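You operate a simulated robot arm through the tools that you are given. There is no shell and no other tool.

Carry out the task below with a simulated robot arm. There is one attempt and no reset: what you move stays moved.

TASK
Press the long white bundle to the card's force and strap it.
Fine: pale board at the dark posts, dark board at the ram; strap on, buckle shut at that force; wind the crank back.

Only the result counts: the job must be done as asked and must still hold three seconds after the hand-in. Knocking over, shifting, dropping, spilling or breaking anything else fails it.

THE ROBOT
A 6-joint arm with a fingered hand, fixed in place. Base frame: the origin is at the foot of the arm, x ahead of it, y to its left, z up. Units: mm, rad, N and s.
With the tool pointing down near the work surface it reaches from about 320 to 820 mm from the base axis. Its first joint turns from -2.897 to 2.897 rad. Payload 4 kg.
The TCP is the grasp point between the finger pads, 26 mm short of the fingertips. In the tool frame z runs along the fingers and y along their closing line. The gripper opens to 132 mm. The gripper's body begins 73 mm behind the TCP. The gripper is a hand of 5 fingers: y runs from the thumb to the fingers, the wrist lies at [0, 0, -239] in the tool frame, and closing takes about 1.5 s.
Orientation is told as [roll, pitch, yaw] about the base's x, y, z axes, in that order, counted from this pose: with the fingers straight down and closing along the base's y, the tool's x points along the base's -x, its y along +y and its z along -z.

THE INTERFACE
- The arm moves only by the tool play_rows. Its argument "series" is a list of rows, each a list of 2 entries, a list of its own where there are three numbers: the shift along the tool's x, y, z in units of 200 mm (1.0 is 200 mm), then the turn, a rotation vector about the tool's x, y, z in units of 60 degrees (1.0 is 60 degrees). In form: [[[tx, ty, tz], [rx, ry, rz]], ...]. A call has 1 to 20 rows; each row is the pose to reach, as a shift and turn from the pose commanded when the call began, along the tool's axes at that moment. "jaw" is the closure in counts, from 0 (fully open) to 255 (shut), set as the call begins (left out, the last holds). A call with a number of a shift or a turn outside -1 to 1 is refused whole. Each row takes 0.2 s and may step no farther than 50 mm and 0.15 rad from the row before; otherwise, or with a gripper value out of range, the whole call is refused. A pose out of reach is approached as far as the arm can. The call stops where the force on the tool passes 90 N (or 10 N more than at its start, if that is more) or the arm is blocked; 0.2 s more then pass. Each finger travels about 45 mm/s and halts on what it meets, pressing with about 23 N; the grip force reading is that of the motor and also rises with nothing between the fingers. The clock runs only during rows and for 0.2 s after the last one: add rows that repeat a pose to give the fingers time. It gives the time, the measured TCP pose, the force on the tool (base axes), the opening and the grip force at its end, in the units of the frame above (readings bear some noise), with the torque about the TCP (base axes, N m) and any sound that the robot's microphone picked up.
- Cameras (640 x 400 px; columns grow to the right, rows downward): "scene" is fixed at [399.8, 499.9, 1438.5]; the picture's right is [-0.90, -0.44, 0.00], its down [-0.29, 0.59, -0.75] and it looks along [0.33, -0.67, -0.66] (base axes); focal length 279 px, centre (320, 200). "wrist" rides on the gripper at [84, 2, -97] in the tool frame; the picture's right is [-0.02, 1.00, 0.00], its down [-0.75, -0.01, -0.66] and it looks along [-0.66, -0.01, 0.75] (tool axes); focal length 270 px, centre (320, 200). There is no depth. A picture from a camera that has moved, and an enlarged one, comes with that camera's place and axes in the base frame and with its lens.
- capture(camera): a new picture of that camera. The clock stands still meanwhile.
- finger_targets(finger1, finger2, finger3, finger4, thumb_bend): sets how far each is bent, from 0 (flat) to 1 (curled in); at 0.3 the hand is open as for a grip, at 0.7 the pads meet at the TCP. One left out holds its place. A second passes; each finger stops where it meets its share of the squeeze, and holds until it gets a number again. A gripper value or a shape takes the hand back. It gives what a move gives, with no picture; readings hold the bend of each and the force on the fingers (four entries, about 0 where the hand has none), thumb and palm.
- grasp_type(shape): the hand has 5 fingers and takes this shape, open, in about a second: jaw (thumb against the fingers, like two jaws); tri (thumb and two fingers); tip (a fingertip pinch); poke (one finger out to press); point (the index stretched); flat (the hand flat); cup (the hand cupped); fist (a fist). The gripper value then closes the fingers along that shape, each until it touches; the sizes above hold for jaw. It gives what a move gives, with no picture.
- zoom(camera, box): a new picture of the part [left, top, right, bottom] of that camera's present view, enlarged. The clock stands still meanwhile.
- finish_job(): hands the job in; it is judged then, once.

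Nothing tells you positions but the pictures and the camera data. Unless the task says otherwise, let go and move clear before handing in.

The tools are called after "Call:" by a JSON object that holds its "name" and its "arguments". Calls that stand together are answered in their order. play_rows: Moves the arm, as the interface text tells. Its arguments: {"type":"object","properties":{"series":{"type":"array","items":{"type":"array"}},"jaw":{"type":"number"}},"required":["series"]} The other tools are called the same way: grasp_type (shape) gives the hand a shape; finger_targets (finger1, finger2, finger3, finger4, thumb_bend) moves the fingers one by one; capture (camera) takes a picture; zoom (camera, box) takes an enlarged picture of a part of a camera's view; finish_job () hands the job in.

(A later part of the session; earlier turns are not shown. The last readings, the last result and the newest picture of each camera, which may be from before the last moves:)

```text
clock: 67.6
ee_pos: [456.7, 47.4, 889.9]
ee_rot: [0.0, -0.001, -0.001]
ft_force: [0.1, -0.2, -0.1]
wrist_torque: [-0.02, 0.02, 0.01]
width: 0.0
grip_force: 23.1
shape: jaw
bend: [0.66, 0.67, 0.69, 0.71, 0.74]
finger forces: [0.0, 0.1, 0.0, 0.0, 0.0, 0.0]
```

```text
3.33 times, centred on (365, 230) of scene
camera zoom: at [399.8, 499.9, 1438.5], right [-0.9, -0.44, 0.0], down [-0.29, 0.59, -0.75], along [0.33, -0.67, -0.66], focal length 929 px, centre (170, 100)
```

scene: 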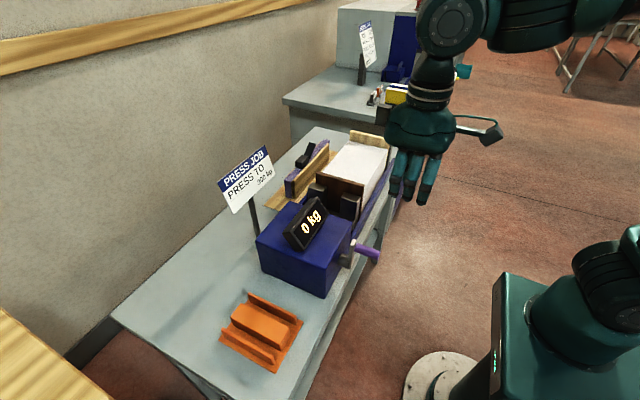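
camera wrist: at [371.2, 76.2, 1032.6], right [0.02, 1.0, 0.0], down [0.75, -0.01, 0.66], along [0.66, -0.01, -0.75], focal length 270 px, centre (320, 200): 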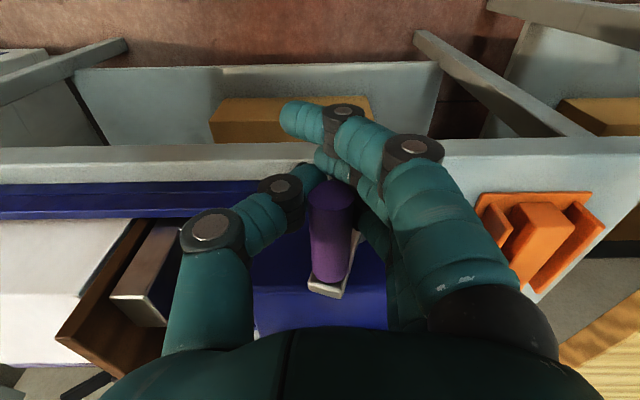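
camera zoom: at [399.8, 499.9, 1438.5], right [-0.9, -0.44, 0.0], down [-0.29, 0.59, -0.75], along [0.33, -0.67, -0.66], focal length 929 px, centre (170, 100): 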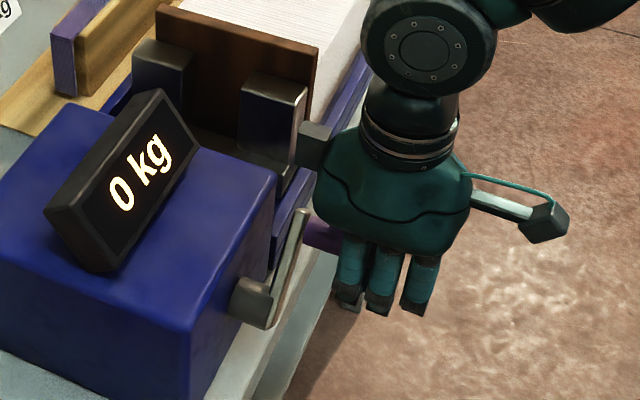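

The grip slipped: the handle now sits above the closed fingers, because its V-shaped pads eject it upward. The crank stayed partway round. I'll measure where the handle is to find the true crank circle.

Call:
{"name": "zoom", "arguments": {"camera": "scene", "box": [335, 225, 391, 275]}}

Call:
{"name": "zoom", "arguments": {"camera": "wrist", "box": [290, 210, 380, 320]}}

Call:
{"name": "capture", "arguments": {"camera": "wrist"}}

```text
8.00 times, centred on (363, 250) of scene
camera zoom: at [399.8, 499.9, 1438.5], right [-0.9, -0.44, 0.0], down [-0.29, 0.59, -0.75], along [0.33, -0.67, -0.66], focal length 2229 px, centre (-24, -200)
```

zoom: 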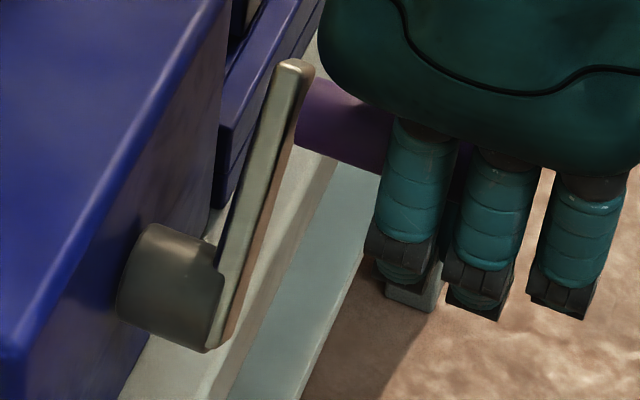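

```text
3.64 times, centred on (335, 265) of wrist
camera zoom: at [371.0, 49.6, 987.9], right [0.02, 1.0, 0.0], down [0.75, -0.02, 0.66], along [0.66, -0.01, -0.75], focal length 983 px, centre (266, -36)
```

zoom: 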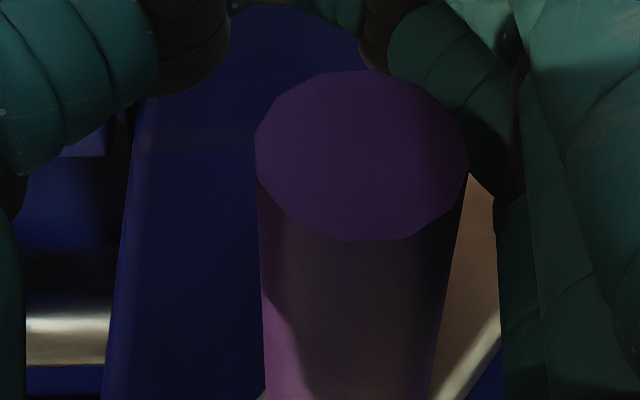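

```text
taken
camera wrist: at [371.0, 49.6, 987.9], right [0.02, 1.0, 0.0], down [0.75, -0.02, 0.66], along [0.66, -0.01, -0.75], focal length 270 px, centre (320, 200)
```

wrist: 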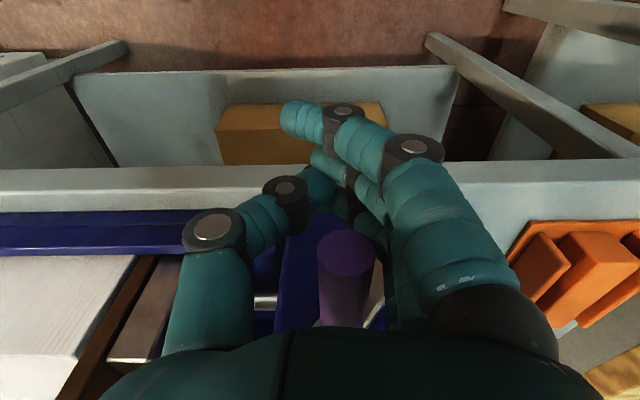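

The handle is at (y 57.9, z 925.6), which puts the crank centre near (y 100.5, z 877) with a radius of about 64.5 mm; I had used too small a radius. I'll open, re-centre on the handle and grip again.

Call:
{"name": "play_rows", "arguments": {"series": [[[0, 0, 0], [0, 0, 0]], [[0, 0, 0], [0, 0, 0]], [[0, 0, 0], [0, 0, 0]], [[0, 0, 0], [0, 0, 0]], [[0, 0, 0], [0, 0, 0]], [[0, 0.0525, 0], [0, 0, 0]], [[0, 0.0525, -0.09], [0, 0, 0]], [[0, 0.0525, -0.188], [0, 0, 0]], [[0, 0.0525, -0.188], [0, 0, 0]]], "jaw": 115}}

Call:
{"name": "capture", "arguments": {"camera": "wrist"}}

Call:
{"name": "zoom", "arguments": {"camera": "wrist", "box": [270, 150, 370, 310]}}

```text
clock: 69.6
ee_pos: [456.0, 58.2, 928.6]
ee_rot: [0.0, 0.0, 0.0]
ft_force: [-0.5, 0.2, -0.2]
wrist_torque: [0.0, 0.01, 0.0]
width: 71.7
grip_force: 0.0
shape: jaw
bend: [0.72, 0.72, 0.72, 0.72, 0.7]
finger forces: [0.0, 0.0, 0.0, 0.0, 0.0, 0.1]
```

```text
taken
camera wrist: at [371.2, 59.7, 1025.6], right [0.02, 1.0, 0.0], down [0.75, -0.02, 0.66], along [0.66, -0.01, -0.75], focal length 270 px, centre (320, 200)
```

wrist: 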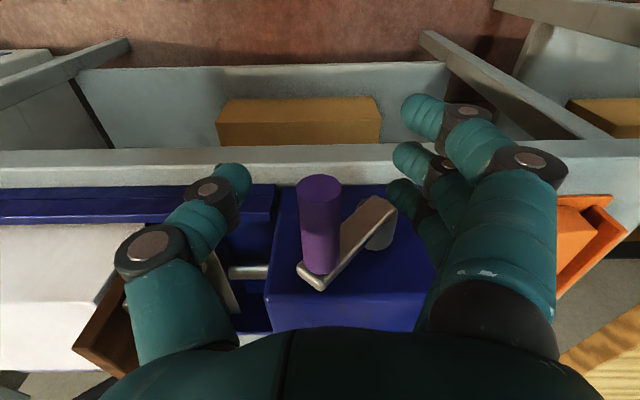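

```text
2.50 times, centred on (320, 230) of wrist
camera zoom: at [371.2, 59.7, 1025.6], right [0.02, 1.0, 0.0], down [0.75, -0.02, 0.66], along [0.66, -0.01, -0.75], focal length 676 px, centre (320, 125)
```

zoom: 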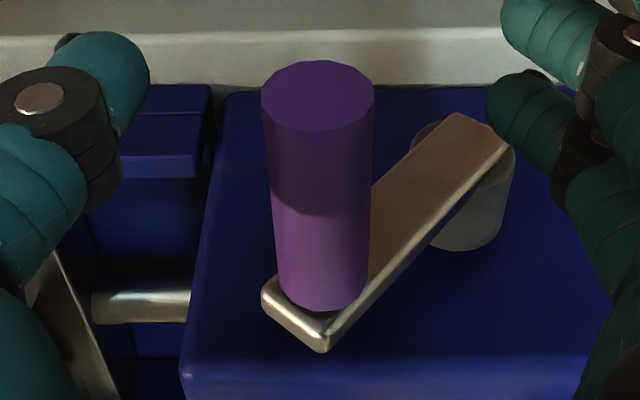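

Now the crank geometry is clear: centre (100.4, 876.5), radius ≈64.7, handle at 41.6° clockwise from top. Closing again.

Call:
{"name": "play_rows", "arguments": {"series": [[[0, 0, 0], [0, 0, 0]], [[0, 0, 0], [0, 0, 0]], [[0, 0, 0], [0, 0, 0]], [[0, 0, 0], [0, 0, 0]], [[0, 0, 0], [0, 0, 0]], [[0, 0, 0], [0, 0, 0]], [[0, 0, 0], [0, 0, 0]]], "jaw": 255}}

Call:
{"name": "zoom", "arguments": {"camera": "wrist", "box": [220, 100, 420, 310]}}

```text
clock: 71.2
ee_pos: [456.2, 57.1, 926.9]
ee_rot: [0.0, 0.001, -0.001]
ft_force: [-0.9, -0.5, -6.4]
wrist_torque: [-0.01, 0.06, 0.27]
width: 0.8
grip_force: 23.0
shape: jaw
bend: [0.66, 0.68, 0.7, 0.7, 0.72]
finger forces: [0.0, 5.5, 5.3, 5.4, 17.0, 0.1]
```

```text
1.90 times, centred on (320, 205) of wrist
camera zoom: at [371.0, 59.7, 1025.2], right [0.02, 1.0, 0.0], down [0.75, -0.02, 0.66], along [0.66, -0.01, -0.75], focal length 515 px, centre (320, 190)
```

zoom: 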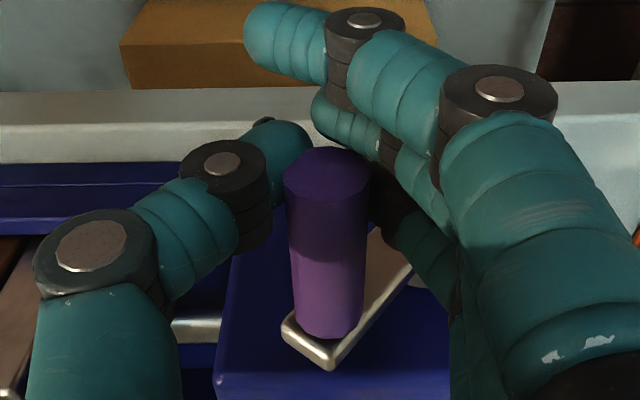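

Call:
{"name": "play_rows", "arguments": {"series": [[[0, -0.0458, 0.0502], [0, 0, 0]], [[0, -0.0801, 0.109], [0, 0, 0]], [[0, -0.1012, 0.1736], [0, 0, 0]], [[0, -0.1084, 0.2412], [0, 0, 0]], [[0, -0.1084, 0.2412], [0, 0, 0]]]}}

Call:
{"name": "zoom", "arguments": {"camera": "wrist", "box": [220, 100, 420, 310]}}

Call:
{"name": "zoom", "arguments": {"camera": "scene", "box": [310, 170, 420, 290]}}

```text
clock: 72.4
ee_pos: [454.5, 37.1, 879.5]
ee_rot: [0.0, 0.0, 0.0]
ft_force: [0.0, 0.4, -0.3]
wrist_torque: [0.0, 0.01, -0.01]
width: 0.0
grip_force: 22.6
shape: jaw
bend: [0.66, 0.68, 0.7, 0.71, 0.74]
finger forces: [0.0, 0.0, 0.1, 0.0, 0.1, 0.1]
```

```text
1.90 times, centred on (320, 205) of wrist
camera zoom: at [371.0, 38.3, 977.1], right [0.02, 1.0, 0.0], down [0.75, -0.02, 0.66], along [0.66, -0.01, -0.75], focal length 515 px, centre (320, 190)
```

zoom: 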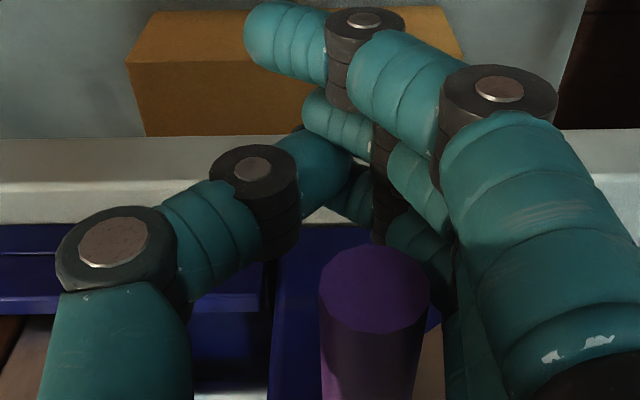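

```text
3.33 times, centred on (365, 230) of scene
camera zoom: at [399.8, 499.9, 1438.5], right [-0.9, -0.44, 0.0], down [-0.29, 0.59, -0.75], along [0.33, -0.67, -0.66], focal length 929 px, centre (170, 100)
```

zoom: 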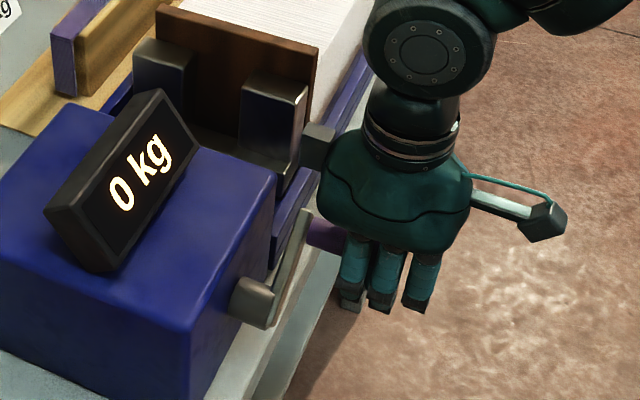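

The pinch can't drive the handle downward because its pads push the handle up. The handle is now caged between my closed fingers and the palm, so I'll use the palm to push it down: centre on it and lower until the palm touches.

Call:
{"name": "play_rows", "arguments": {"series": [[[0, 0.025, 0.05], [0, 0, 0]], [[0, 0.05, 0.1], [0, 0, 0]], [[0, 0.05, 0.125], [0, 0, 0]], [[0, 0.05, 0.14], [0, 0, 0]], [[0, 0.05, 0.14], [0, 0, 0]]]}}

Call:
{"name": "capture", "arguments": {"camera": "wrist"}}

Call:
{"name": "zoom", "arguments": {"camera": "scene", "box": [310, 170, 420, 290]}}

```text
clock: 73.6
ee_pos: [455.0, 47.5, 851.4]
ee_rot: [0.001, 0.001, 0.0]
ft_force: [0.3, -0.2, -0.4]
wrist_torque: [0.01, -0.01, 0.01]
width: 0.0
grip_force: 23.0
shape: jaw
bend: [0.66, 0.68, 0.7, 0.71, 0.74]
finger forces: [0.1, 0.1, 0.0, 0.0, 0.0, 0.1]
```

```text
taken
camera wrist: at [371.1, 48.4, 949.1], right [0.02, 1.0, 0.0], down [0.75, -0.02, 0.66], along [0.66, -0.01, -0.75], focal length 270 px, centre (320, 200)
```

wrist: 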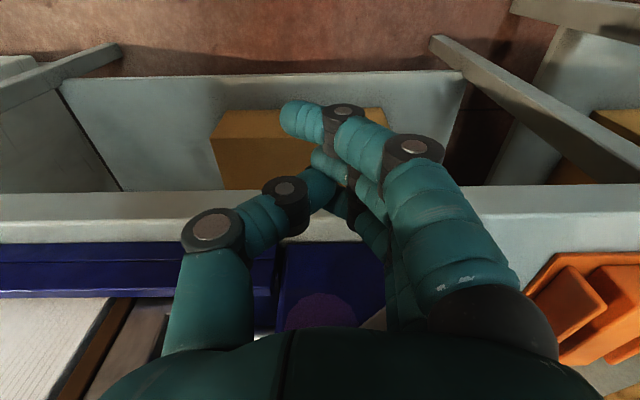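

```text
3.33 times, centred on (365, 230) of scene
camera zoom: at [399.8, 499.9, 1438.5], right [-0.9, -0.44, 0.0], down [-0.29, 0.59, -0.75], along [0.33, -0.67, -0.66], focal length 929 px, centre (170, 100)
```

zoom: 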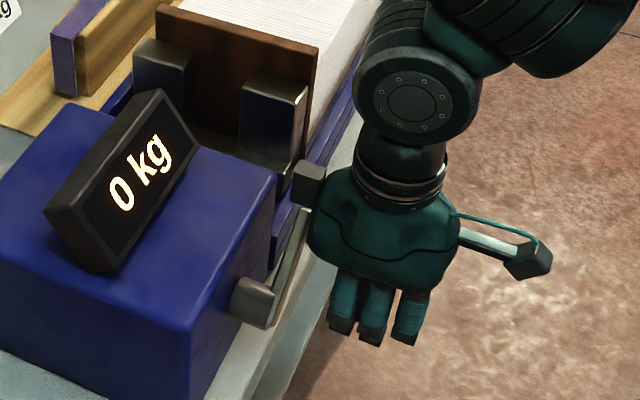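

Call:
{"name": "play_rows", "arguments": {"series": [[[0, 0, 0.015], [0, 0, 0]], [[0, 0, 0.03], [0, 0, 0]], [[0, 0, 0.045], [0, 0, 0]], [[0, 0, 0.06], [0, 0, 0]]]}}

Call:
{"name": "zoom", "arguments": {"camera": "scene", "box": [310, 170, 420, 290]}}

```text
clock: 74.6
ee_pos: [455.2, 46.4, 840.7]
ee_rot: [0.0, -0.001, -0.001]
ft_force: [0.3, -3.4, 5.1]
wrist_torque: [0.27, 0.03, 0.04]
width: 0.2
grip_force: 23.2
shape: jaw
bend: [0.66, 0.68, 0.7, 0.71, 0.74]
finger forces: [0.0, 0.1, 0.1, 0.1, 0.0, 4.4]
```

```text
3.33 times, centred on (365, 230) of scene
camera zoom: at [399.8, 499.9, 1438.5], right [-0.9, -0.44, 0.0], down [-0.29, 0.59, -0.75], along [0.33, -0.67, -0.66], focal length 929 px, centre (170, 100)
```

zoom: 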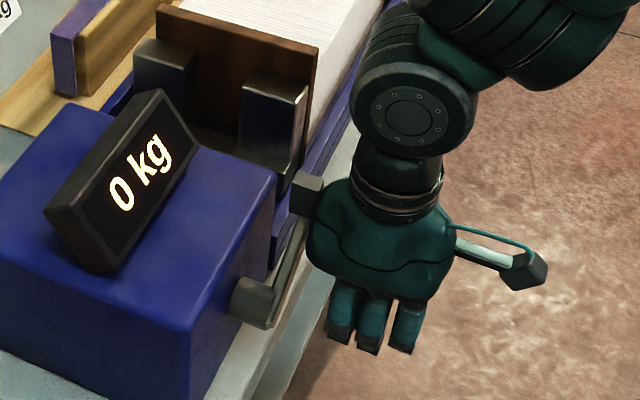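

The palm touched and turned the crank with only about 5 N, so the crank is light and palm pushing works. I'll follow the arc downward.

Call:
{"name": "play_rows", "arguments": {"series": [[[0, -0.0235, 0.0765], [0, 0, 0]], [[0, -0.0275, 0.1605], [0, 0, 0]], [[0, -0.009, 0.243], [0, 0, 0]], [[0, -0.009, 0.243], [0, 0, 0]]]}}

Call:
{"name": "capture", "arguments": {"camera": "wrist"}}

Call:
{"name": "zoom", "arguments": {"camera": "scene", "box": [310, 150, 420, 290]}}

```text
clock: 75.6
ee_pos: [455.9, 44.7, 790.1]
ee_rot: [-0.001, 0.0, 0.0]
ft_force: [0.6, -0.1, 1.3]
wrist_torque: [0.04, -0.07, -0.02]
width: 0.2
grip_force: 23.6
shape: jaw
bend: [0.66, 0.68, 0.7, 0.71, 0.74]
finger forces: [0.0, 0.1, 0.0, 0.0, 0.2, 0.7]
```

```text
taken
camera wrist: at [371.1, 47.0, 888.5], right [0.02, 1.0, 0.0], down [0.75, -0.02, 0.66], along [0.66, -0.01, -0.75], focal length 270 px, centre (320, 200)
```

wrist: 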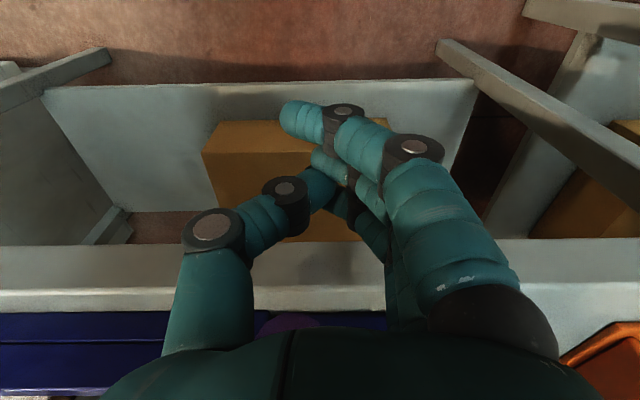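

```text
2.86 times, centred on (365, 220) of scene
camera zoom: at [399.8, 499.9, 1438.5], right [-0.9, -0.44, 0.0], down [-0.29, 0.59, -0.75], along [0.33, -0.67, -0.66], focal length 796 px, centre (191, 143)
```

zoom: 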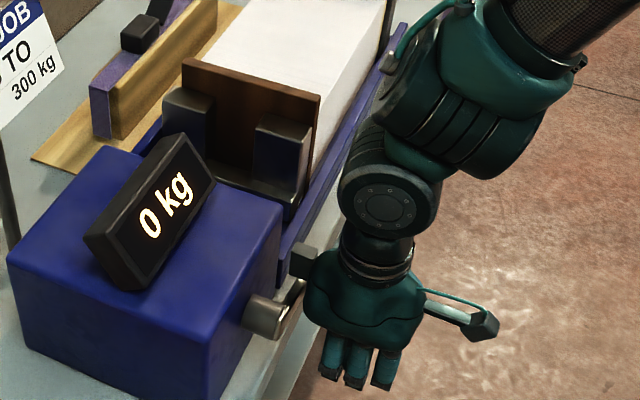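

Palm pushing works well (crank at about 112°). Next I push on to 150°, then raise the closed fingers under the handle so the finger "V" can carry it up the other side.

Call:
{"name": "play_rows", "arguments": {"series": [[[0, 0.0555, 0.0875], [0, 0, 0]], [[0, 0.142, 0.1595], [0, 0, 0]], [[0, 0.117, 0.075], [0, 0, 0]], [[0, 0.117, 0.003], [0, 0, 0]], [[0, 0.117, 0.003], [0, 0, 0]]]}}

Call:
{"name": "capture", "arguments": {"camera": "wrist"}}

Call:
{"name": "zoom", "arguments": {"camera": "scene", "box": [300, 150, 420, 290]}}

```text
clock: 76.8
ee_pos: [456.7, 68.0, 791.2]
ee_rot: [-0.001, -0.001, 0.0]
ft_force: [0.2, 0.2, -1.0]
wrist_torque: [0.03, -0.02, -0.02]
width: 0.0
grip_force: 22.8
shape: jaw
bend: [0.66, 0.68, 0.7, 0.71, 0.73]
finger forces: [0.0, 0.0, 0.0, 0.0, 0.0, 0.0]
```

```text
taken
camera wrist: at [371.2, 70.0, 888.4], right [0.02, 1.0, 0.0], down [0.75, -0.02, 0.66], along [0.66, -0.01, -0.75], focal length 270 px, centre (320, 200)
```

wrist: 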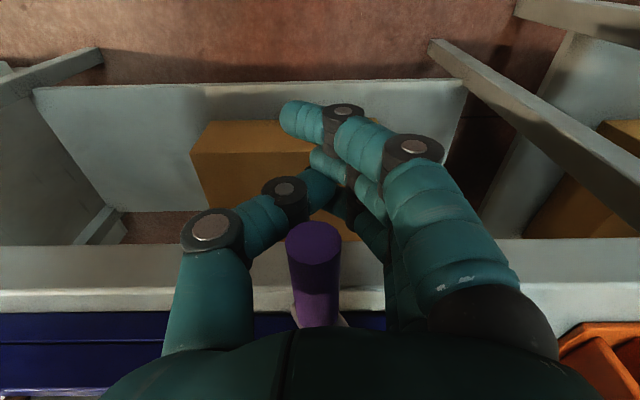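

```text
2.86 times, centred on (360, 220) of scene
camera zoom: at [399.8, 499.9, 1438.5], right [-0.9, -0.44, 0.0], down [-0.29, 0.59, -0.75], along [0.33, -0.67, -0.66], focal length 796 px, centre (206, 143)
```

zoom: 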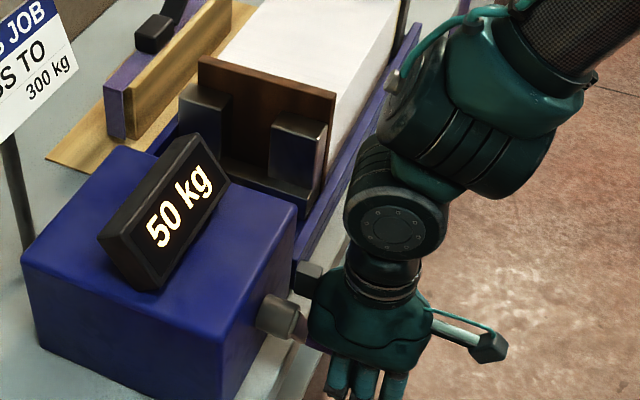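

The display already shows 50 kg at about 148°, so clockwise presses and the travel per turn is large. From here I must advance carefully toward 300 kg with small pushes.

Call:
{"name": "play_rows", "arguments": {"series": [[[0, 0.045, 0.014], [0, 0, 0]], [[0, 0.0915, 0.0275], [0, 0, 0]], [[0, 0.0915, 0.0275], [0, 0, 0]]]}}

Call:
{"name": "zoom", "arguments": {"camera": "scene", "box": [260, 180, 380, 270]}}

Call:
{"name": "zoom", "arguments": {"camera": "wrist", "box": [220, 150, 420, 330]}}

```text
clock: 77.6
ee_pos: [455.3, 85.7, 784.0]
ee_rot: [-0.002, 0.0, -0.003]
ft_force: [-0.1, -5.9, -5.2]
wrist_torque: [0.34, 0.0, -0.01]
width: 0.2
grip_force: 23.5
shape: jaw
bend: [0.66, 0.68, 0.7, 0.71, 0.73]
finger forces: [0.0, 0.0, 0.1, 0.0, 7.9, 0.1]
```

```text
4.44 times, centred on (320, 225) of scene
camera zoom: at [399.8, 499.9, 1438.5], right [-0.9, -0.44, 0.0], down [-0.29, 0.59, -0.75], along [0.33, -0.67, -0.66], focal length 1238 px, centre (320, 89)
```

zoom: 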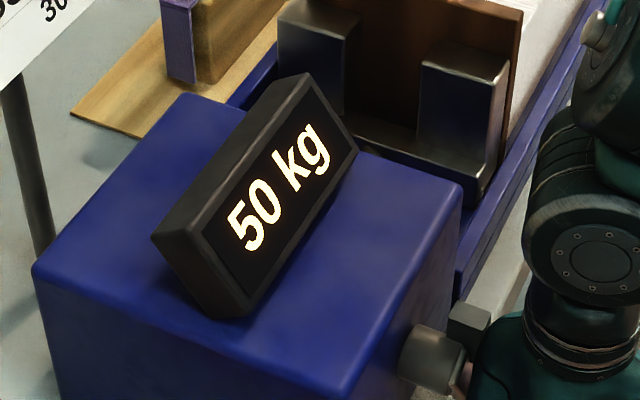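

```text
2.22 times, centred on (320, 240) of wrist
camera zoom: at [370.8, 87.7, 882.4], right [0.02, 1.0, 0.0], down [0.75, -0.02, 0.66], along [0.66, -0.02, -0.75], focal length 601 px, centre (320, 111)
```

zoom: 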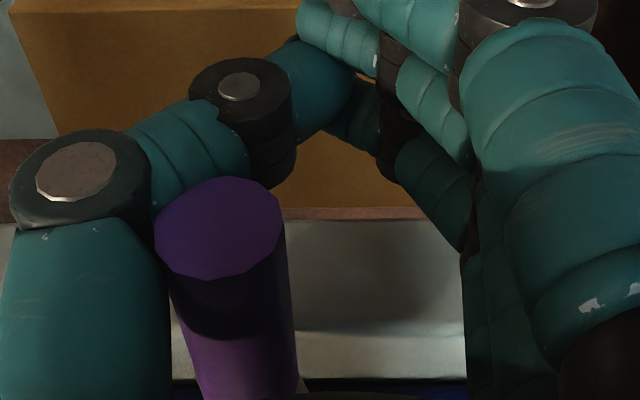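

Call:
{"name": "play_rows", "arguments": {"series": [[[0, 0.02, 0.003], [0, 0, 0]], [[0, 0.04, 0.006], [0, 0, 0]], [[0, 0.04, 0.006], [0, 0, 0]]]}}

Call:
{"name": "zoom", "arguments": {"camera": "scene", "box": [260, 180, 380, 270]}}

Call:
{"name": "zoom", "arguments": {"camera": "wrist", "box": [220, 150, 420, 330]}}

```text
clock: 78.4
ee_pos: [455.4, 92.7, 783.2]
ee_rot: [-0.002, 0.001, -0.002]
ft_force: [1.4, -18.6, -28.2]
wrist_torque: [1.24, 0.03, 0.01]
width: 0.0
grip_force: 23.0
shape: jaw
bend: [0.66, 0.68, 0.7, 0.71, 0.75]
finger forces: [0.0, 0.1, 0.1, 0.1, 31.4, 0.0]
```

```text
4.44 times, centred on (320, 225) of scene
camera zoom: at [399.8, 499.9, 1438.5], right [-0.9, -0.44, 0.0], down [-0.29, 0.59, -0.75], along [0.33, -0.67, -0.66], focal length 1238 px, centre (320, 89)
```

zoom: 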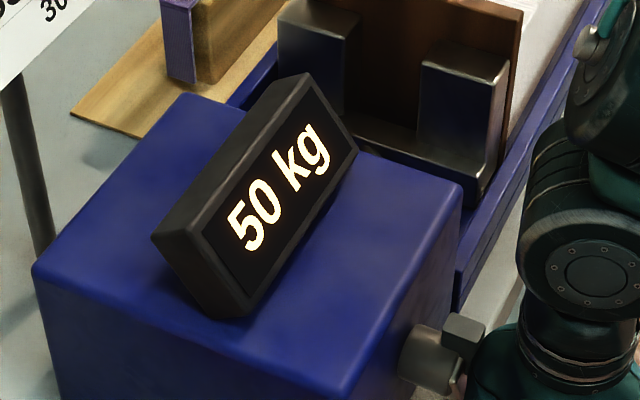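

```text
2.22 times, centred on (320, 240) of wrist
camera zoom: at [370.9, 95.5, 881.0], right [0.02, 1.0, 0.0], down [0.75, -0.02, 0.66], along [0.66, -0.02, -0.75], focal length 601 px, centre (320, 111)
```

zoom: 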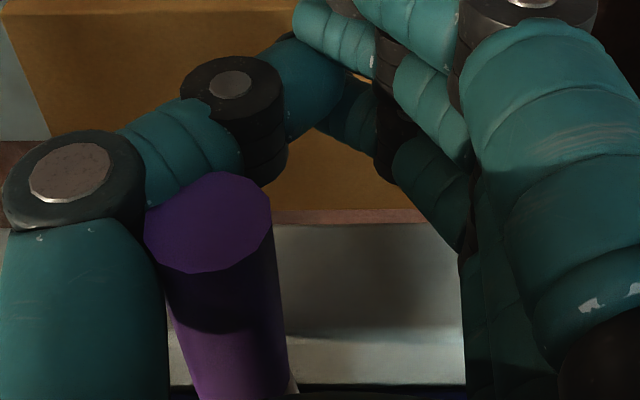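

The load still reads 50 kg at about 157°. Here the inclined thumb pushes inefficiently, so for the bottom-and-up part I'll pinch the handle properly instead: back off, open, centre on it, and close.

Call:
{"name": "play_rows", "arguments": {"series": [[[0, -0.06, 0], [0, 0, 0]], [[0, -0.06, 0], [0, 0, 0]], [[0, -0.06, 0], [0, 0, 0]], [[0, -0.06, 0], [0, 0, 0]], [[0, -0.06, 0], [0, 0, 0]], [[0, -0.0875, -0.09], [0, 0, 0]], [[0, -0.0875, -0.179], [0, 0, 0]], [[0, -0.0875, -0.179], [0, 0, 0]]], "jaw": 115}}

Call:
{"name": "zoom", "arguments": {"camera": "wrist", "box": [220, 120, 420, 320]}}

Call:
{"name": "zoom", "arguments": {"camera": "scene", "box": [260, 180, 420, 290]}}

```text
clock: 80.2
ee_pos: [456.8, 75.6, 818.5]
ee_rot: [0.001, 0.0, 0.0]
ft_force: [0.5, 0.3, -1.2]
wrist_torque: [0.03, -0.04, 0.01]
width: 72.0
grip_force: 0.0
shape: jaw
bend: [0.72, 0.72, 0.72, 0.72, 0.7]
finger forces: [0.1, 0.1, 0.0, 0.0, 0.0, 0.1]
```

```text
2.00 times, centred on (320, 220) of wrist
camera zoom: at [371.8, 78.5, 917.0], right [0.02, 1.0, 0.0], down [0.75, -0.02, 0.66], along [0.66, -0.01, -0.75], focal length 541 px, centre (320, 160)
```

zoom: 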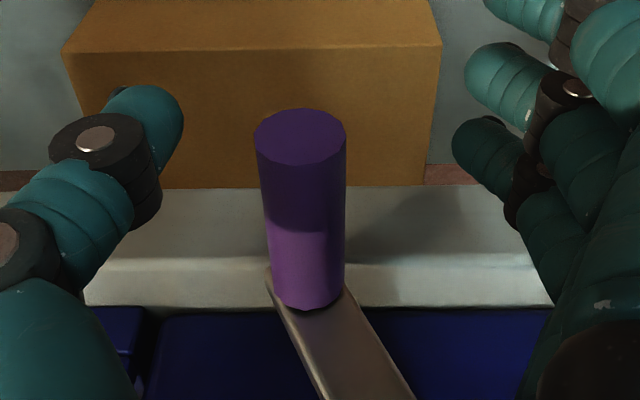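

```text
3.64 times, centred on (340, 235) of scene
camera zoom: at [399.8, 499.9, 1438.5], right [-0.9, -0.44, 0.0], down [-0.29, 0.59, -0.75], along [0.33, -0.67, -0.66], focal length 1013 px, centre (247, 73)
```

zoom: 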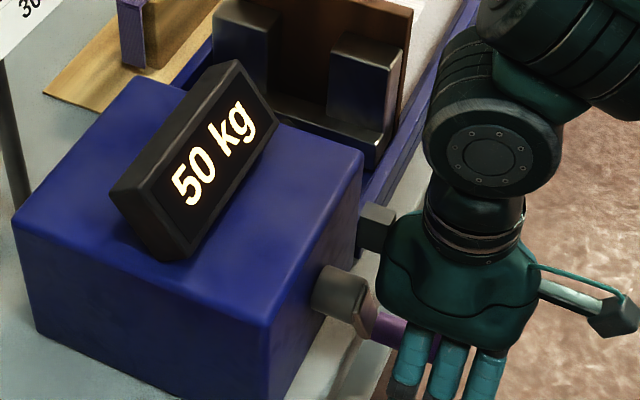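

Call:
{"name": "play_rows", "arguments": {"series": [[[0, -0.016, -0.01], [0, 0, 0]], [[0, -0.016, -0.01], [0, 0, 0]], [[0, -0.016, -0.01], [0, 0, 0]], [[0, -0.016, -0.01], [0, 0, 0]], [[0, -0.016, -0.01], [0, 0, 0]], [[0, -0.016, -0.01], [0, 0, 0]], [[0, -0.016, -0.01], [0, 0, 0]], [[0, -0.016, -0.01], [0, 0, 0]]], "jaw": 255}}

Call:
{"name": "zoom", "arguments": {"camera": "wrist", "box": [220, 120, 420, 320]}}

Call:
{"name": "zoom", "arguments": {"camera": "scene", "box": [260, 180, 420, 290]}}

```text
clock: 82.0
ee_pos: [456.9, 73.6, 820.2]
ee_rot: [-0.001, 0.002, -0.001]
ft_force: [0.6, -4.5, -12.5]
wrist_torque: [0.01, 0.07, 0.23]
width: 3.8
grip_force: 23.0
shape: jaw
bend: [0.66, 0.68, 0.7, 0.7, 0.71]
finger forces: [0.0, 5.1, 5.2, 5.2, 21.9, 0.0]
```

```text
2.00 times, centred on (320, 220) of wrist
camera zoom: at [371.2, 75.2, 918.7], right [0.02, 1.0, 0.0], down [0.75, -0.02, 0.66], along [0.66, -0.02, -0.75], focal length 541 px, centre (320, 160)
```

zoom: 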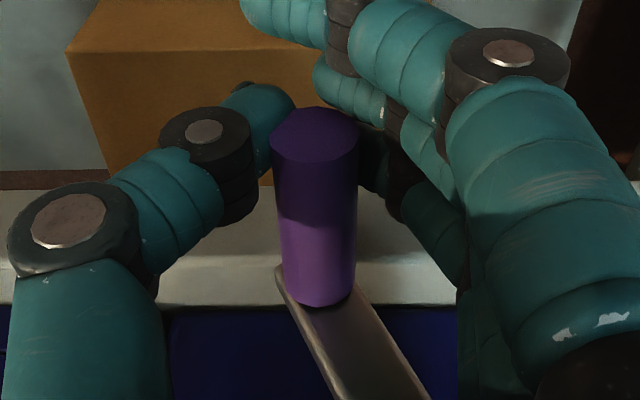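

```text
3.64 times, centred on (340, 235) of scene
camera zoom: at [399.8, 499.9, 1438.5], right [-0.9, -0.44, 0.0], down [-0.29, 0.59, -0.75], along [0.33, -0.67, -0.66], focal length 1013 px, centre (247, 73)
```

zoom: 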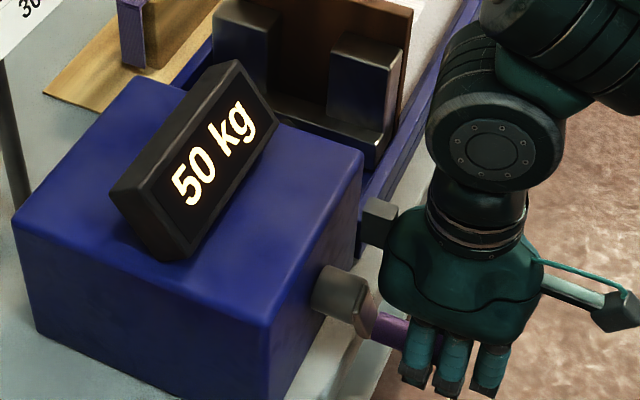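

Call:
{"name": "play_rows", "arguments": {"series": [[[0, 0.0309, 0.0131], [0, 0, 0]], [[0, 0.0629, 0.0229], [0, 0, 0]], [[0, 0.0629, 0.0229], [0, 0, 0]]]}}

Call:
{"name": "zoom", "arguments": {"camera": "scene", "box": [260, 180, 380, 270]}}

Call:
{"name": "zoom", "arguments": {"camera": "wrist", "box": [220, 120, 420, 320]}}

```text
clock: 82.8
ee_pos: [456.6, 86.2, 815.8]
ee_rot: [-0.002, 0.0, -0.002]
ft_force: [-0.7, -10.1, -17.5]
wrist_torque: [0.17, 0.08, 0.18]
width: 2.2
grip_force: 23.4
shape: jaw
bend: [0.66, 0.68, 0.7, 0.7, 0.7]
finger forces: [0.0, 4.2, 3.8, 3.9, 27.3, 0.1]
```

```text
4.44 times, centred on (320, 225) of scene
camera zoom: at [399.8, 499.9, 1438.5], right [-0.9, -0.44, 0.0], down [-0.29, 0.59, -0.75], along [0.33, -0.67, -0.66], focal length 1238 px, centre (320, 89)
```

zoom: 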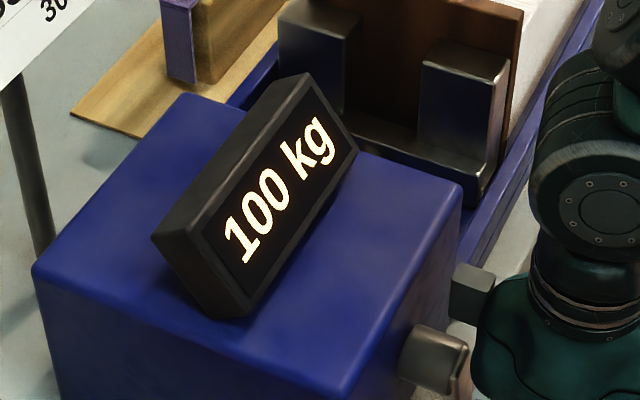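

```text
2.00 times, centred on (320, 220) of wrist
camera zoom: at [371.2, 88.2, 914.5], right [0.02, 1.0, 0.0], down [0.75, -0.02, 0.66], along [0.66, -0.01, -0.75], focal length 541 px, centre (320, 160)
```

zoom: 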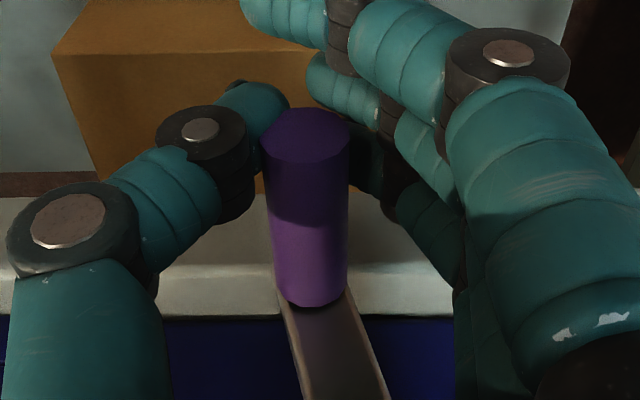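

The display jumped to 100 kg, so it seems to step coarsely. I'll advance in about 3° steps and read it each time to map force against angle.

Call:
{"name": "play_rows", "arguments": {"series": [[[0, 0.0164, 0.0036], [0, 0, 0]], [[0, 0.0164, 0.0036], [0, 0, 0]]]}}

Call:
{"name": "zoom", "arguments": {"camera": "scene", "box": [280, 190, 340, 235]}}

Call:
{"name": "play_rows", "arguments": {"series": [[[0, 0.0164, 0.0022], [0, 0, 0]], [[0, 0.0164, 0.0022], [0, 0, 0]]]}}

Call:
{"name": "zoom", "arguments": {"camera": "scene", "box": [280, 190, 340, 235]}}

Call:
{"name": "zoom", "arguments": {"camera": "wrist", "box": [220, 120, 420, 320]}}

```text
clock: 83.4
ee_pos: [456.2, 90.2, 816.6]
ee_rot: [0.001, -0.001, 0.0]
ft_force: [-1.5, -9.3, -19.9]
wrist_torque: [0.18, 0.1, 0.15]
width: 2.1
grip_force: 23.5
shape: jaw
bend: [0.66, 0.68, 0.7, 0.7, 0.7]
finger forces: [0.0, 3.9, 3.7, 3.7, 27.9, 0.0]
```

```text
8.89 times, centred on (310, 212) of scene
camera zoom: at [399.8, 499.9, 1438.5], right [-0.9, -0.44, 0.0], down [-0.29, 0.59, -0.75], along [0.33, -0.67, -0.66], focal length 2476 px, centre (409, 89)
```

zoom: 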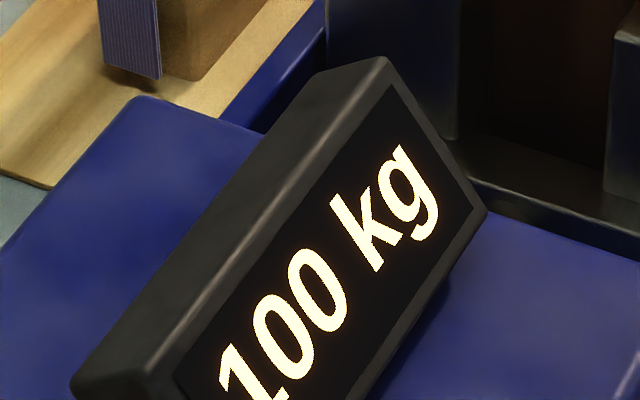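

```text
clock: 84.0
ee_pos: [456.9, 93.3, 814.8]
ee_rot: [0.001, 0.0, 0.001]
ft_force: [-2.0, -9.4, -22.5]
wrist_torque: [0.22, 0.04, 0.18]
width: 2.2
grip_force: 22.9
shape: jaw
bend: [0.66, 0.68, 0.7, 0.7, 0.7]
finger forces: [0.0, 3.8, 3.6, 3.5, 28.7, 0.0]
```

```text
8.89 times, centred on (310, 212) of scene
camera zoom: at [399.8, 499.9, 1438.5], right [-0.9, -0.44, 0.0], down [-0.29, 0.59, -0.75], along [0.33, -0.67, -0.66], focal length 2476 px, centre (409, 89)
```

zoom: 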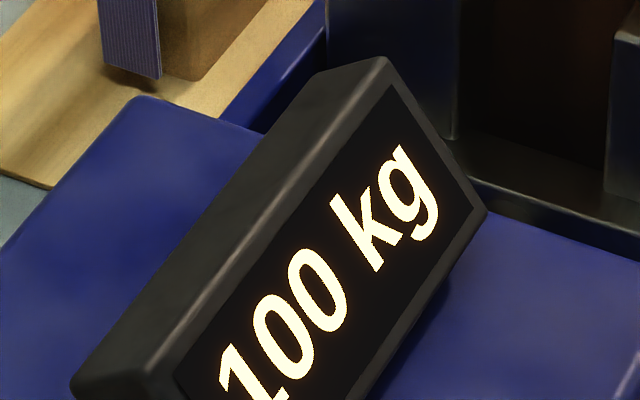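

```text
2.00 times, centred on (320, 220) of wrist
camera zoom: at [371.3, 94.8, 913.2], right [0.02, 1.0, 0.0], down [0.75, -0.02, 0.66], along [0.66, -0.01, -0.75], focal length 541 px, centre (320, 160)
```

zoom: 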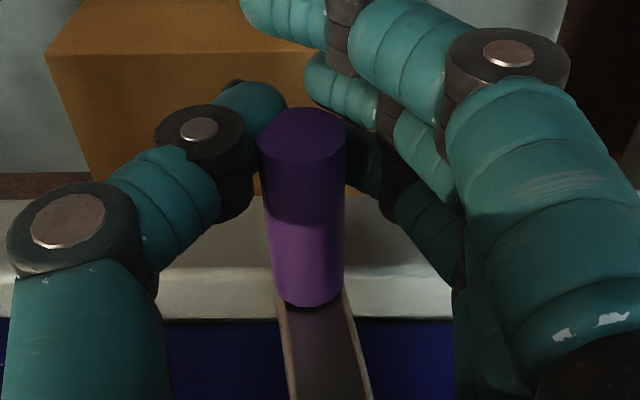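

Call:
{"name": "play_rows", "arguments": {"series": [[[0, 0.0167, 0.0019], [0, 0, 0]], [[0, 0.0167, 0.0019], [0, 0, 0]]]}}

Call:
{"name": "zoom", "arguments": {"camera": "scene", "box": [270, 185, 345, 245]}}

Call:
{"name": "play_rows", "arguments": {"series": [[[0, 0.0167, 0.001], [0, 0, 0]], [[0, 0.0167, 0.001], [0, 0, 0]]]}}

Call:
{"name": "zoom", "arguments": {"camera": "scene", "box": [270, 185, 345, 245]}}

Call:
{"name": "zoom", "arguments": {"camera": "wrist", "box": [220, 120, 420, 320]}}

```text
clock: 84.6
ee_pos: [455.9, 96.7, 815.4]
ee_rot: [0.0, 0.0, -0.002]
ft_force: [-3.3, -9.7, -24.9]
wrist_torque: [0.3, 0.09, 0.1]
width: 1.7
grip_force: 22.8
shape: jaw
bend: [0.66, 0.69, 0.7, 0.7, 0.7]
finger forces: [0.0, 3.8, 3.5, 3.5, 29.4, 0.0]
```

```text
6.67 times, centred on (308, 215) of scene
camera zoom: at [399.8, 499.9, 1438.5], right [-0.9, -0.44, 0.0], down [-0.29, 0.59, -0.75], along [0.33, -0.67, -0.66], focal length 1857 px, centre (403, 100)
```

zoom: 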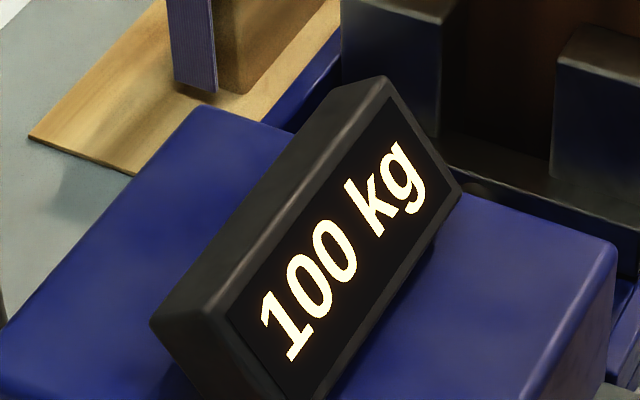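

```text
clock: 85.2
ee_pos: [456.3, 99.0, 815.5]
ee_rot: [0.0, 0.003, -0.001]
ft_force: [-3.8, -9.3, -30.5]
wrist_torque: [0.35, 0.09, 0.16]
width: 1.4
grip_force: 23.5
shape: jaw
bend: [0.66, 0.69, 0.7, 0.7, 0.7]
finger forces: [0.0, 4.1, 3.7, 3.7, 30.2, 0.0]
```

```text
6.67 times, centred on (308, 215) of scene
camera zoom: at [399.8, 499.9, 1438.5], right [-0.9, -0.44, 0.0], down [-0.29, 0.59, -0.75], along [0.33, -0.67, -0.66], focal length 1857 px, centre (403, 100)
```

zoom: 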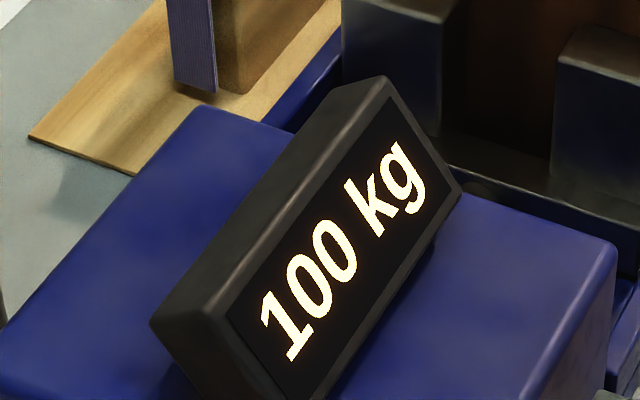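

```text
2.00 times, centred on (320, 220) of wrist
camera zoom: at [371.4, 101.4, 912.9], right [0.02, 1.0, 0.0], down [0.75, -0.02, 0.66], along [0.66, -0.01, -0.75], focal length 541 px, centre (320, 160)
```

zoom: 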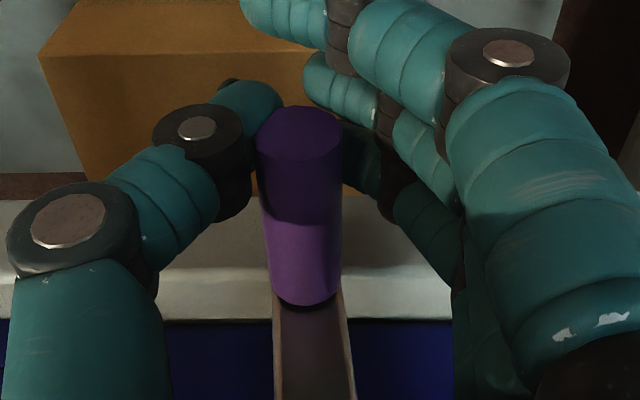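

Call:
{"name": "play_rows", "arguments": {"series": [[[0, 0.0168, 0], [0, 0, 0]], [[0, 0.0168, 0], [0, 0, 0]]]}}

Call:
{"name": "zoom", "arguments": {"camera": "scene", "box": [270, 185, 345, 245]}}

Call:
{"name": "play_rows", "arguments": {"series": [[[0, 0.0168, -0.001], [0, 0, 0]], [[0, 0.0168, -0.001], [0, 0, 0]]]}}

Call:
{"name": "zoom", "arguments": {"camera": "scene", "box": [270, 185, 345, 245]}}

Call:
{"name": "zoom", "arguments": {"camera": "wrist", "box": [220, 120, 420, 320]}}

```text
clock: 85.8
ee_pos: [455.2, 103.0, 815.8]
ee_rot: [-0.001, 0.002, 0.001]
ft_force: [-4.7, -8.8, -32.6]
wrist_torque: [0.43, 0.08, 0.1]
width: 1.1
grip_force: 23.5
shape: jaw
bend: [0.66, 0.69, 0.7, 0.7, 0.69]
finger forces: [0.0, 4.0, 3.5, 3.6, 31.0, 0.0]
```

```text
6.67 times, centred on (308, 215) of scene
camera zoom: at [399.8, 499.9, 1438.5], right [-0.9, -0.44, 0.0], down [-0.29, 0.59, -0.75], along [0.33, -0.67, -0.66], focal length 1857 px, centre (403, 100)
```

zoom: 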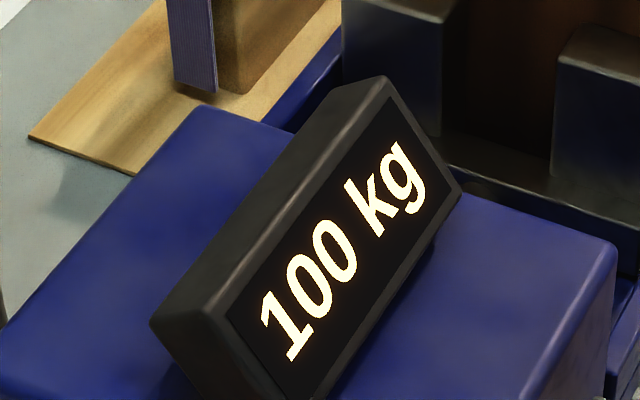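

```text
clock: 86.4
ee_pos: [456.4, 106.9, 814.9]
ee_rot: [0.0, 0.001, 0.0]
ft_force: [-4.9, -7.8, -38.6]
wrist_torque: [0.57, 0.09, 0.1]
width: 0.6
grip_force: 23.0
shape: jaw
bend: [0.66, 0.69, 0.7, 0.7, 0.69]
finger forces: [0.0, 4.0, 3.5, 3.5, 32.1, 0.0]
```

```text
6.67 times, centred on (308, 215) of scene
camera zoom: at [399.8, 499.9, 1438.5], right [-0.9, -0.44, 0.0], down [-0.29, 0.59, -0.75], along [0.33, -0.67, -0.66], focal length 1857 px, centre (403, 100)
```

zoom: 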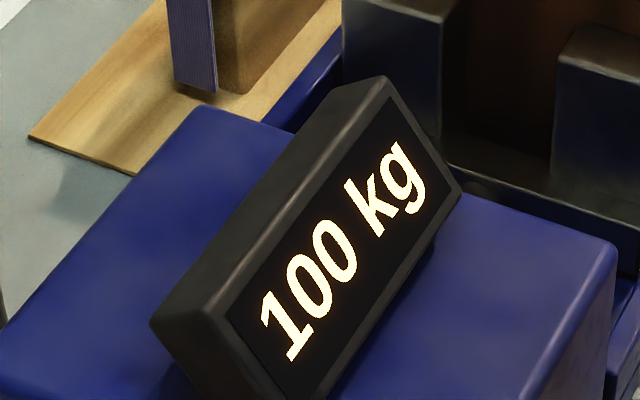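

```text
2.00 times, centred on (320, 220) of wrist
camera zoom: at [371.4, 108.2, 913.1], right [0.02, 1.0, 0.0], down [0.75, -0.02, 0.66], along [0.66, -0.01, -0.75], focal length 541 px, centre (320, 160)
```

zoom: 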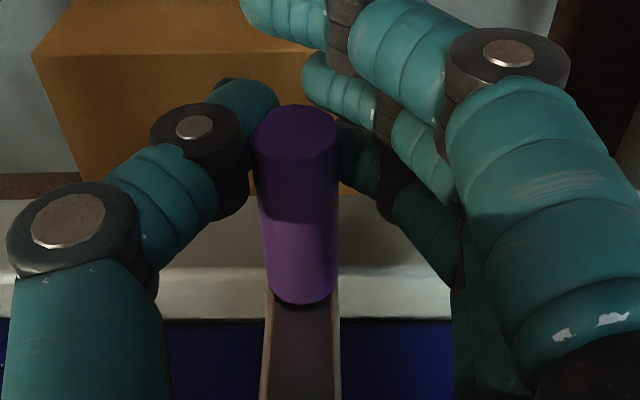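

Call:
{"name": "play_rows", "arguments": {"series": [[[0, 0.0275, 0], [0, 0, 0]], [[0, 0.0545, -0.003], [0, 0, 0]], [[0, 0.0545, -0.003], [0, 0, 0]]]}}

Call:
{"name": "zoom", "arguments": {"camera": "scene", "box": [270, 185, 345, 245]}}

Call:
{"name": "zoom", "arguments": {"camera": "wrist", "box": [220, 120, 420, 320]}}

```text
clock: 87.2
ee_pos: [457.5, 117.6, 815.1]
ee_rot: [0.001, 0.0, -0.001]
ft_force: [-5.4, -1.3, -31.9]
wrist_torque: [0.52, 0.08, 0.15]
width: 0.0
grip_force: 23.3
shape: jaw
bend: [0.66, 0.69, 0.7, 0.7, 0.69]
finger forces: [0.0, 4.4, 4.1, 4.0, 26.7, 0.0]
```

```text
6.67 times, centred on (308, 215) of scene
camera zoom: at [399.8, 499.9, 1438.5], right [-0.9, -0.44, 0.0], down [-0.29, 0.59, -0.75], along [0.33, -0.67, -0.66], focal length 1857 px, centre (403, 100)
```

zoom: 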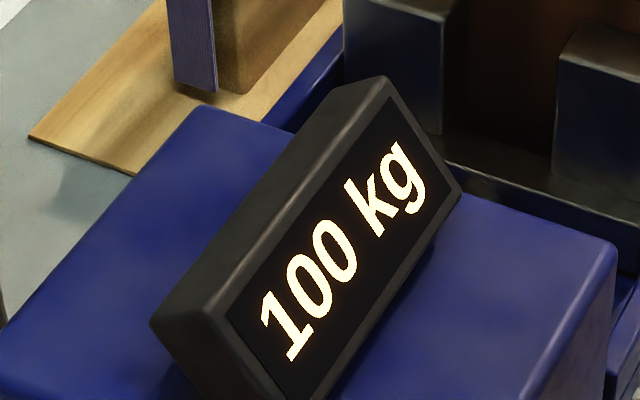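

```text
2.00 times, centred on (320, 220) of wrist
camera zoom: at [371.5, 119.5, 913.6], right [0.02, 1.0, 0.0], down [0.75, -0.02, 0.66], along [0.66, -0.01, -0.75], focal length 541 px, centre (320, 160)
```

zoom: 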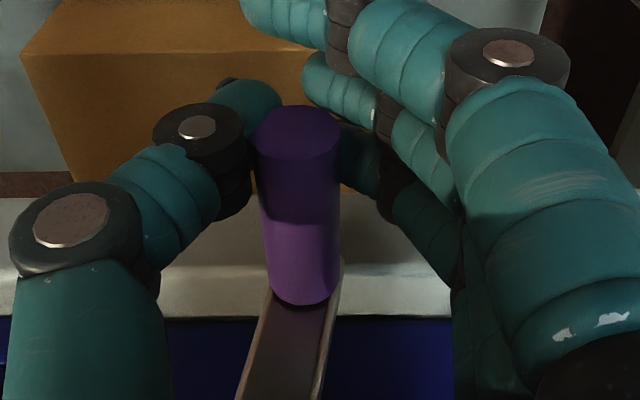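

Call:
{"name": "play_rows", "arguments": {"series": [[[0, 0.0268, -0.006], [0, 0, 0]], [[0, 0.053, -0.0142], [0, 0, 0]], [[0, 0.053, -0.0142], [0, 0, 0]]]}}

Call:
{"name": "zoom", "arguments": {"camera": "scene", "box": [270, 185, 345, 245]}}

Call:
{"name": "zoom", "arguments": {"camera": "wrist", "box": [220, 120, 420, 320]}}

```text
clock: 88.0
ee_pos: [456.5, 128.2, 818.7]
ee_rot: [0.0, 0.001, 0.001]
ft_force: [-2.8, 4.6, -30.8]
wrist_torque: [0.44, 0.09, 0.2]
width: 0.1
grip_force: 22.7
shape: jaw
bend: [0.66, 0.69, 0.7, 0.7, 0.7]
finger forces: [0.0, 4.9, 4.8, 4.7, 23.2, 0.0]
```

```text
6.67 times, centred on (308, 215) of scene
camera zoom: at [399.8, 499.9, 1438.5], right [-0.9, -0.44, 0.0], down [-0.29, 0.59, -0.75], along [0.33, -0.67, -0.66], focal length 1857 px, centre (403, 100)
```

zoom: 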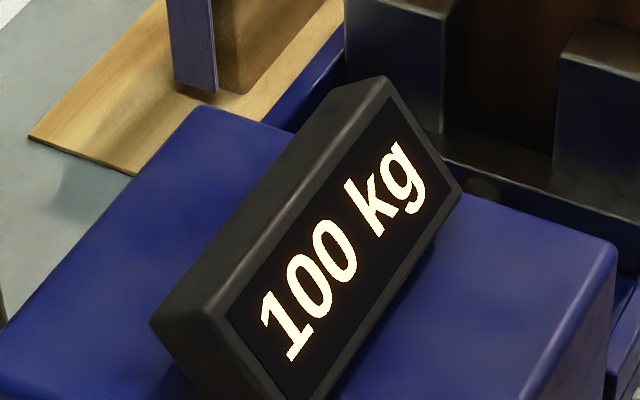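

```text
2.00 times, centred on (320, 220) of wrist
camera zoom: at [371.5, 129.9, 916.4], right [0.02, 1.0, 0.0], down [0.75, -0.02, 0.66], along [0.66, -0.01, -0.75], focal length 541 px, centre (320, 160)
```

zoom: 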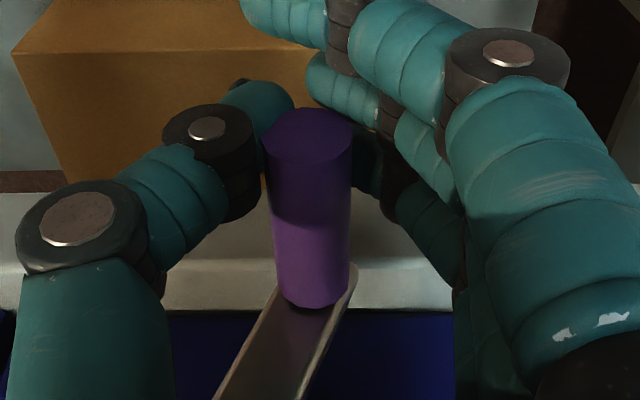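

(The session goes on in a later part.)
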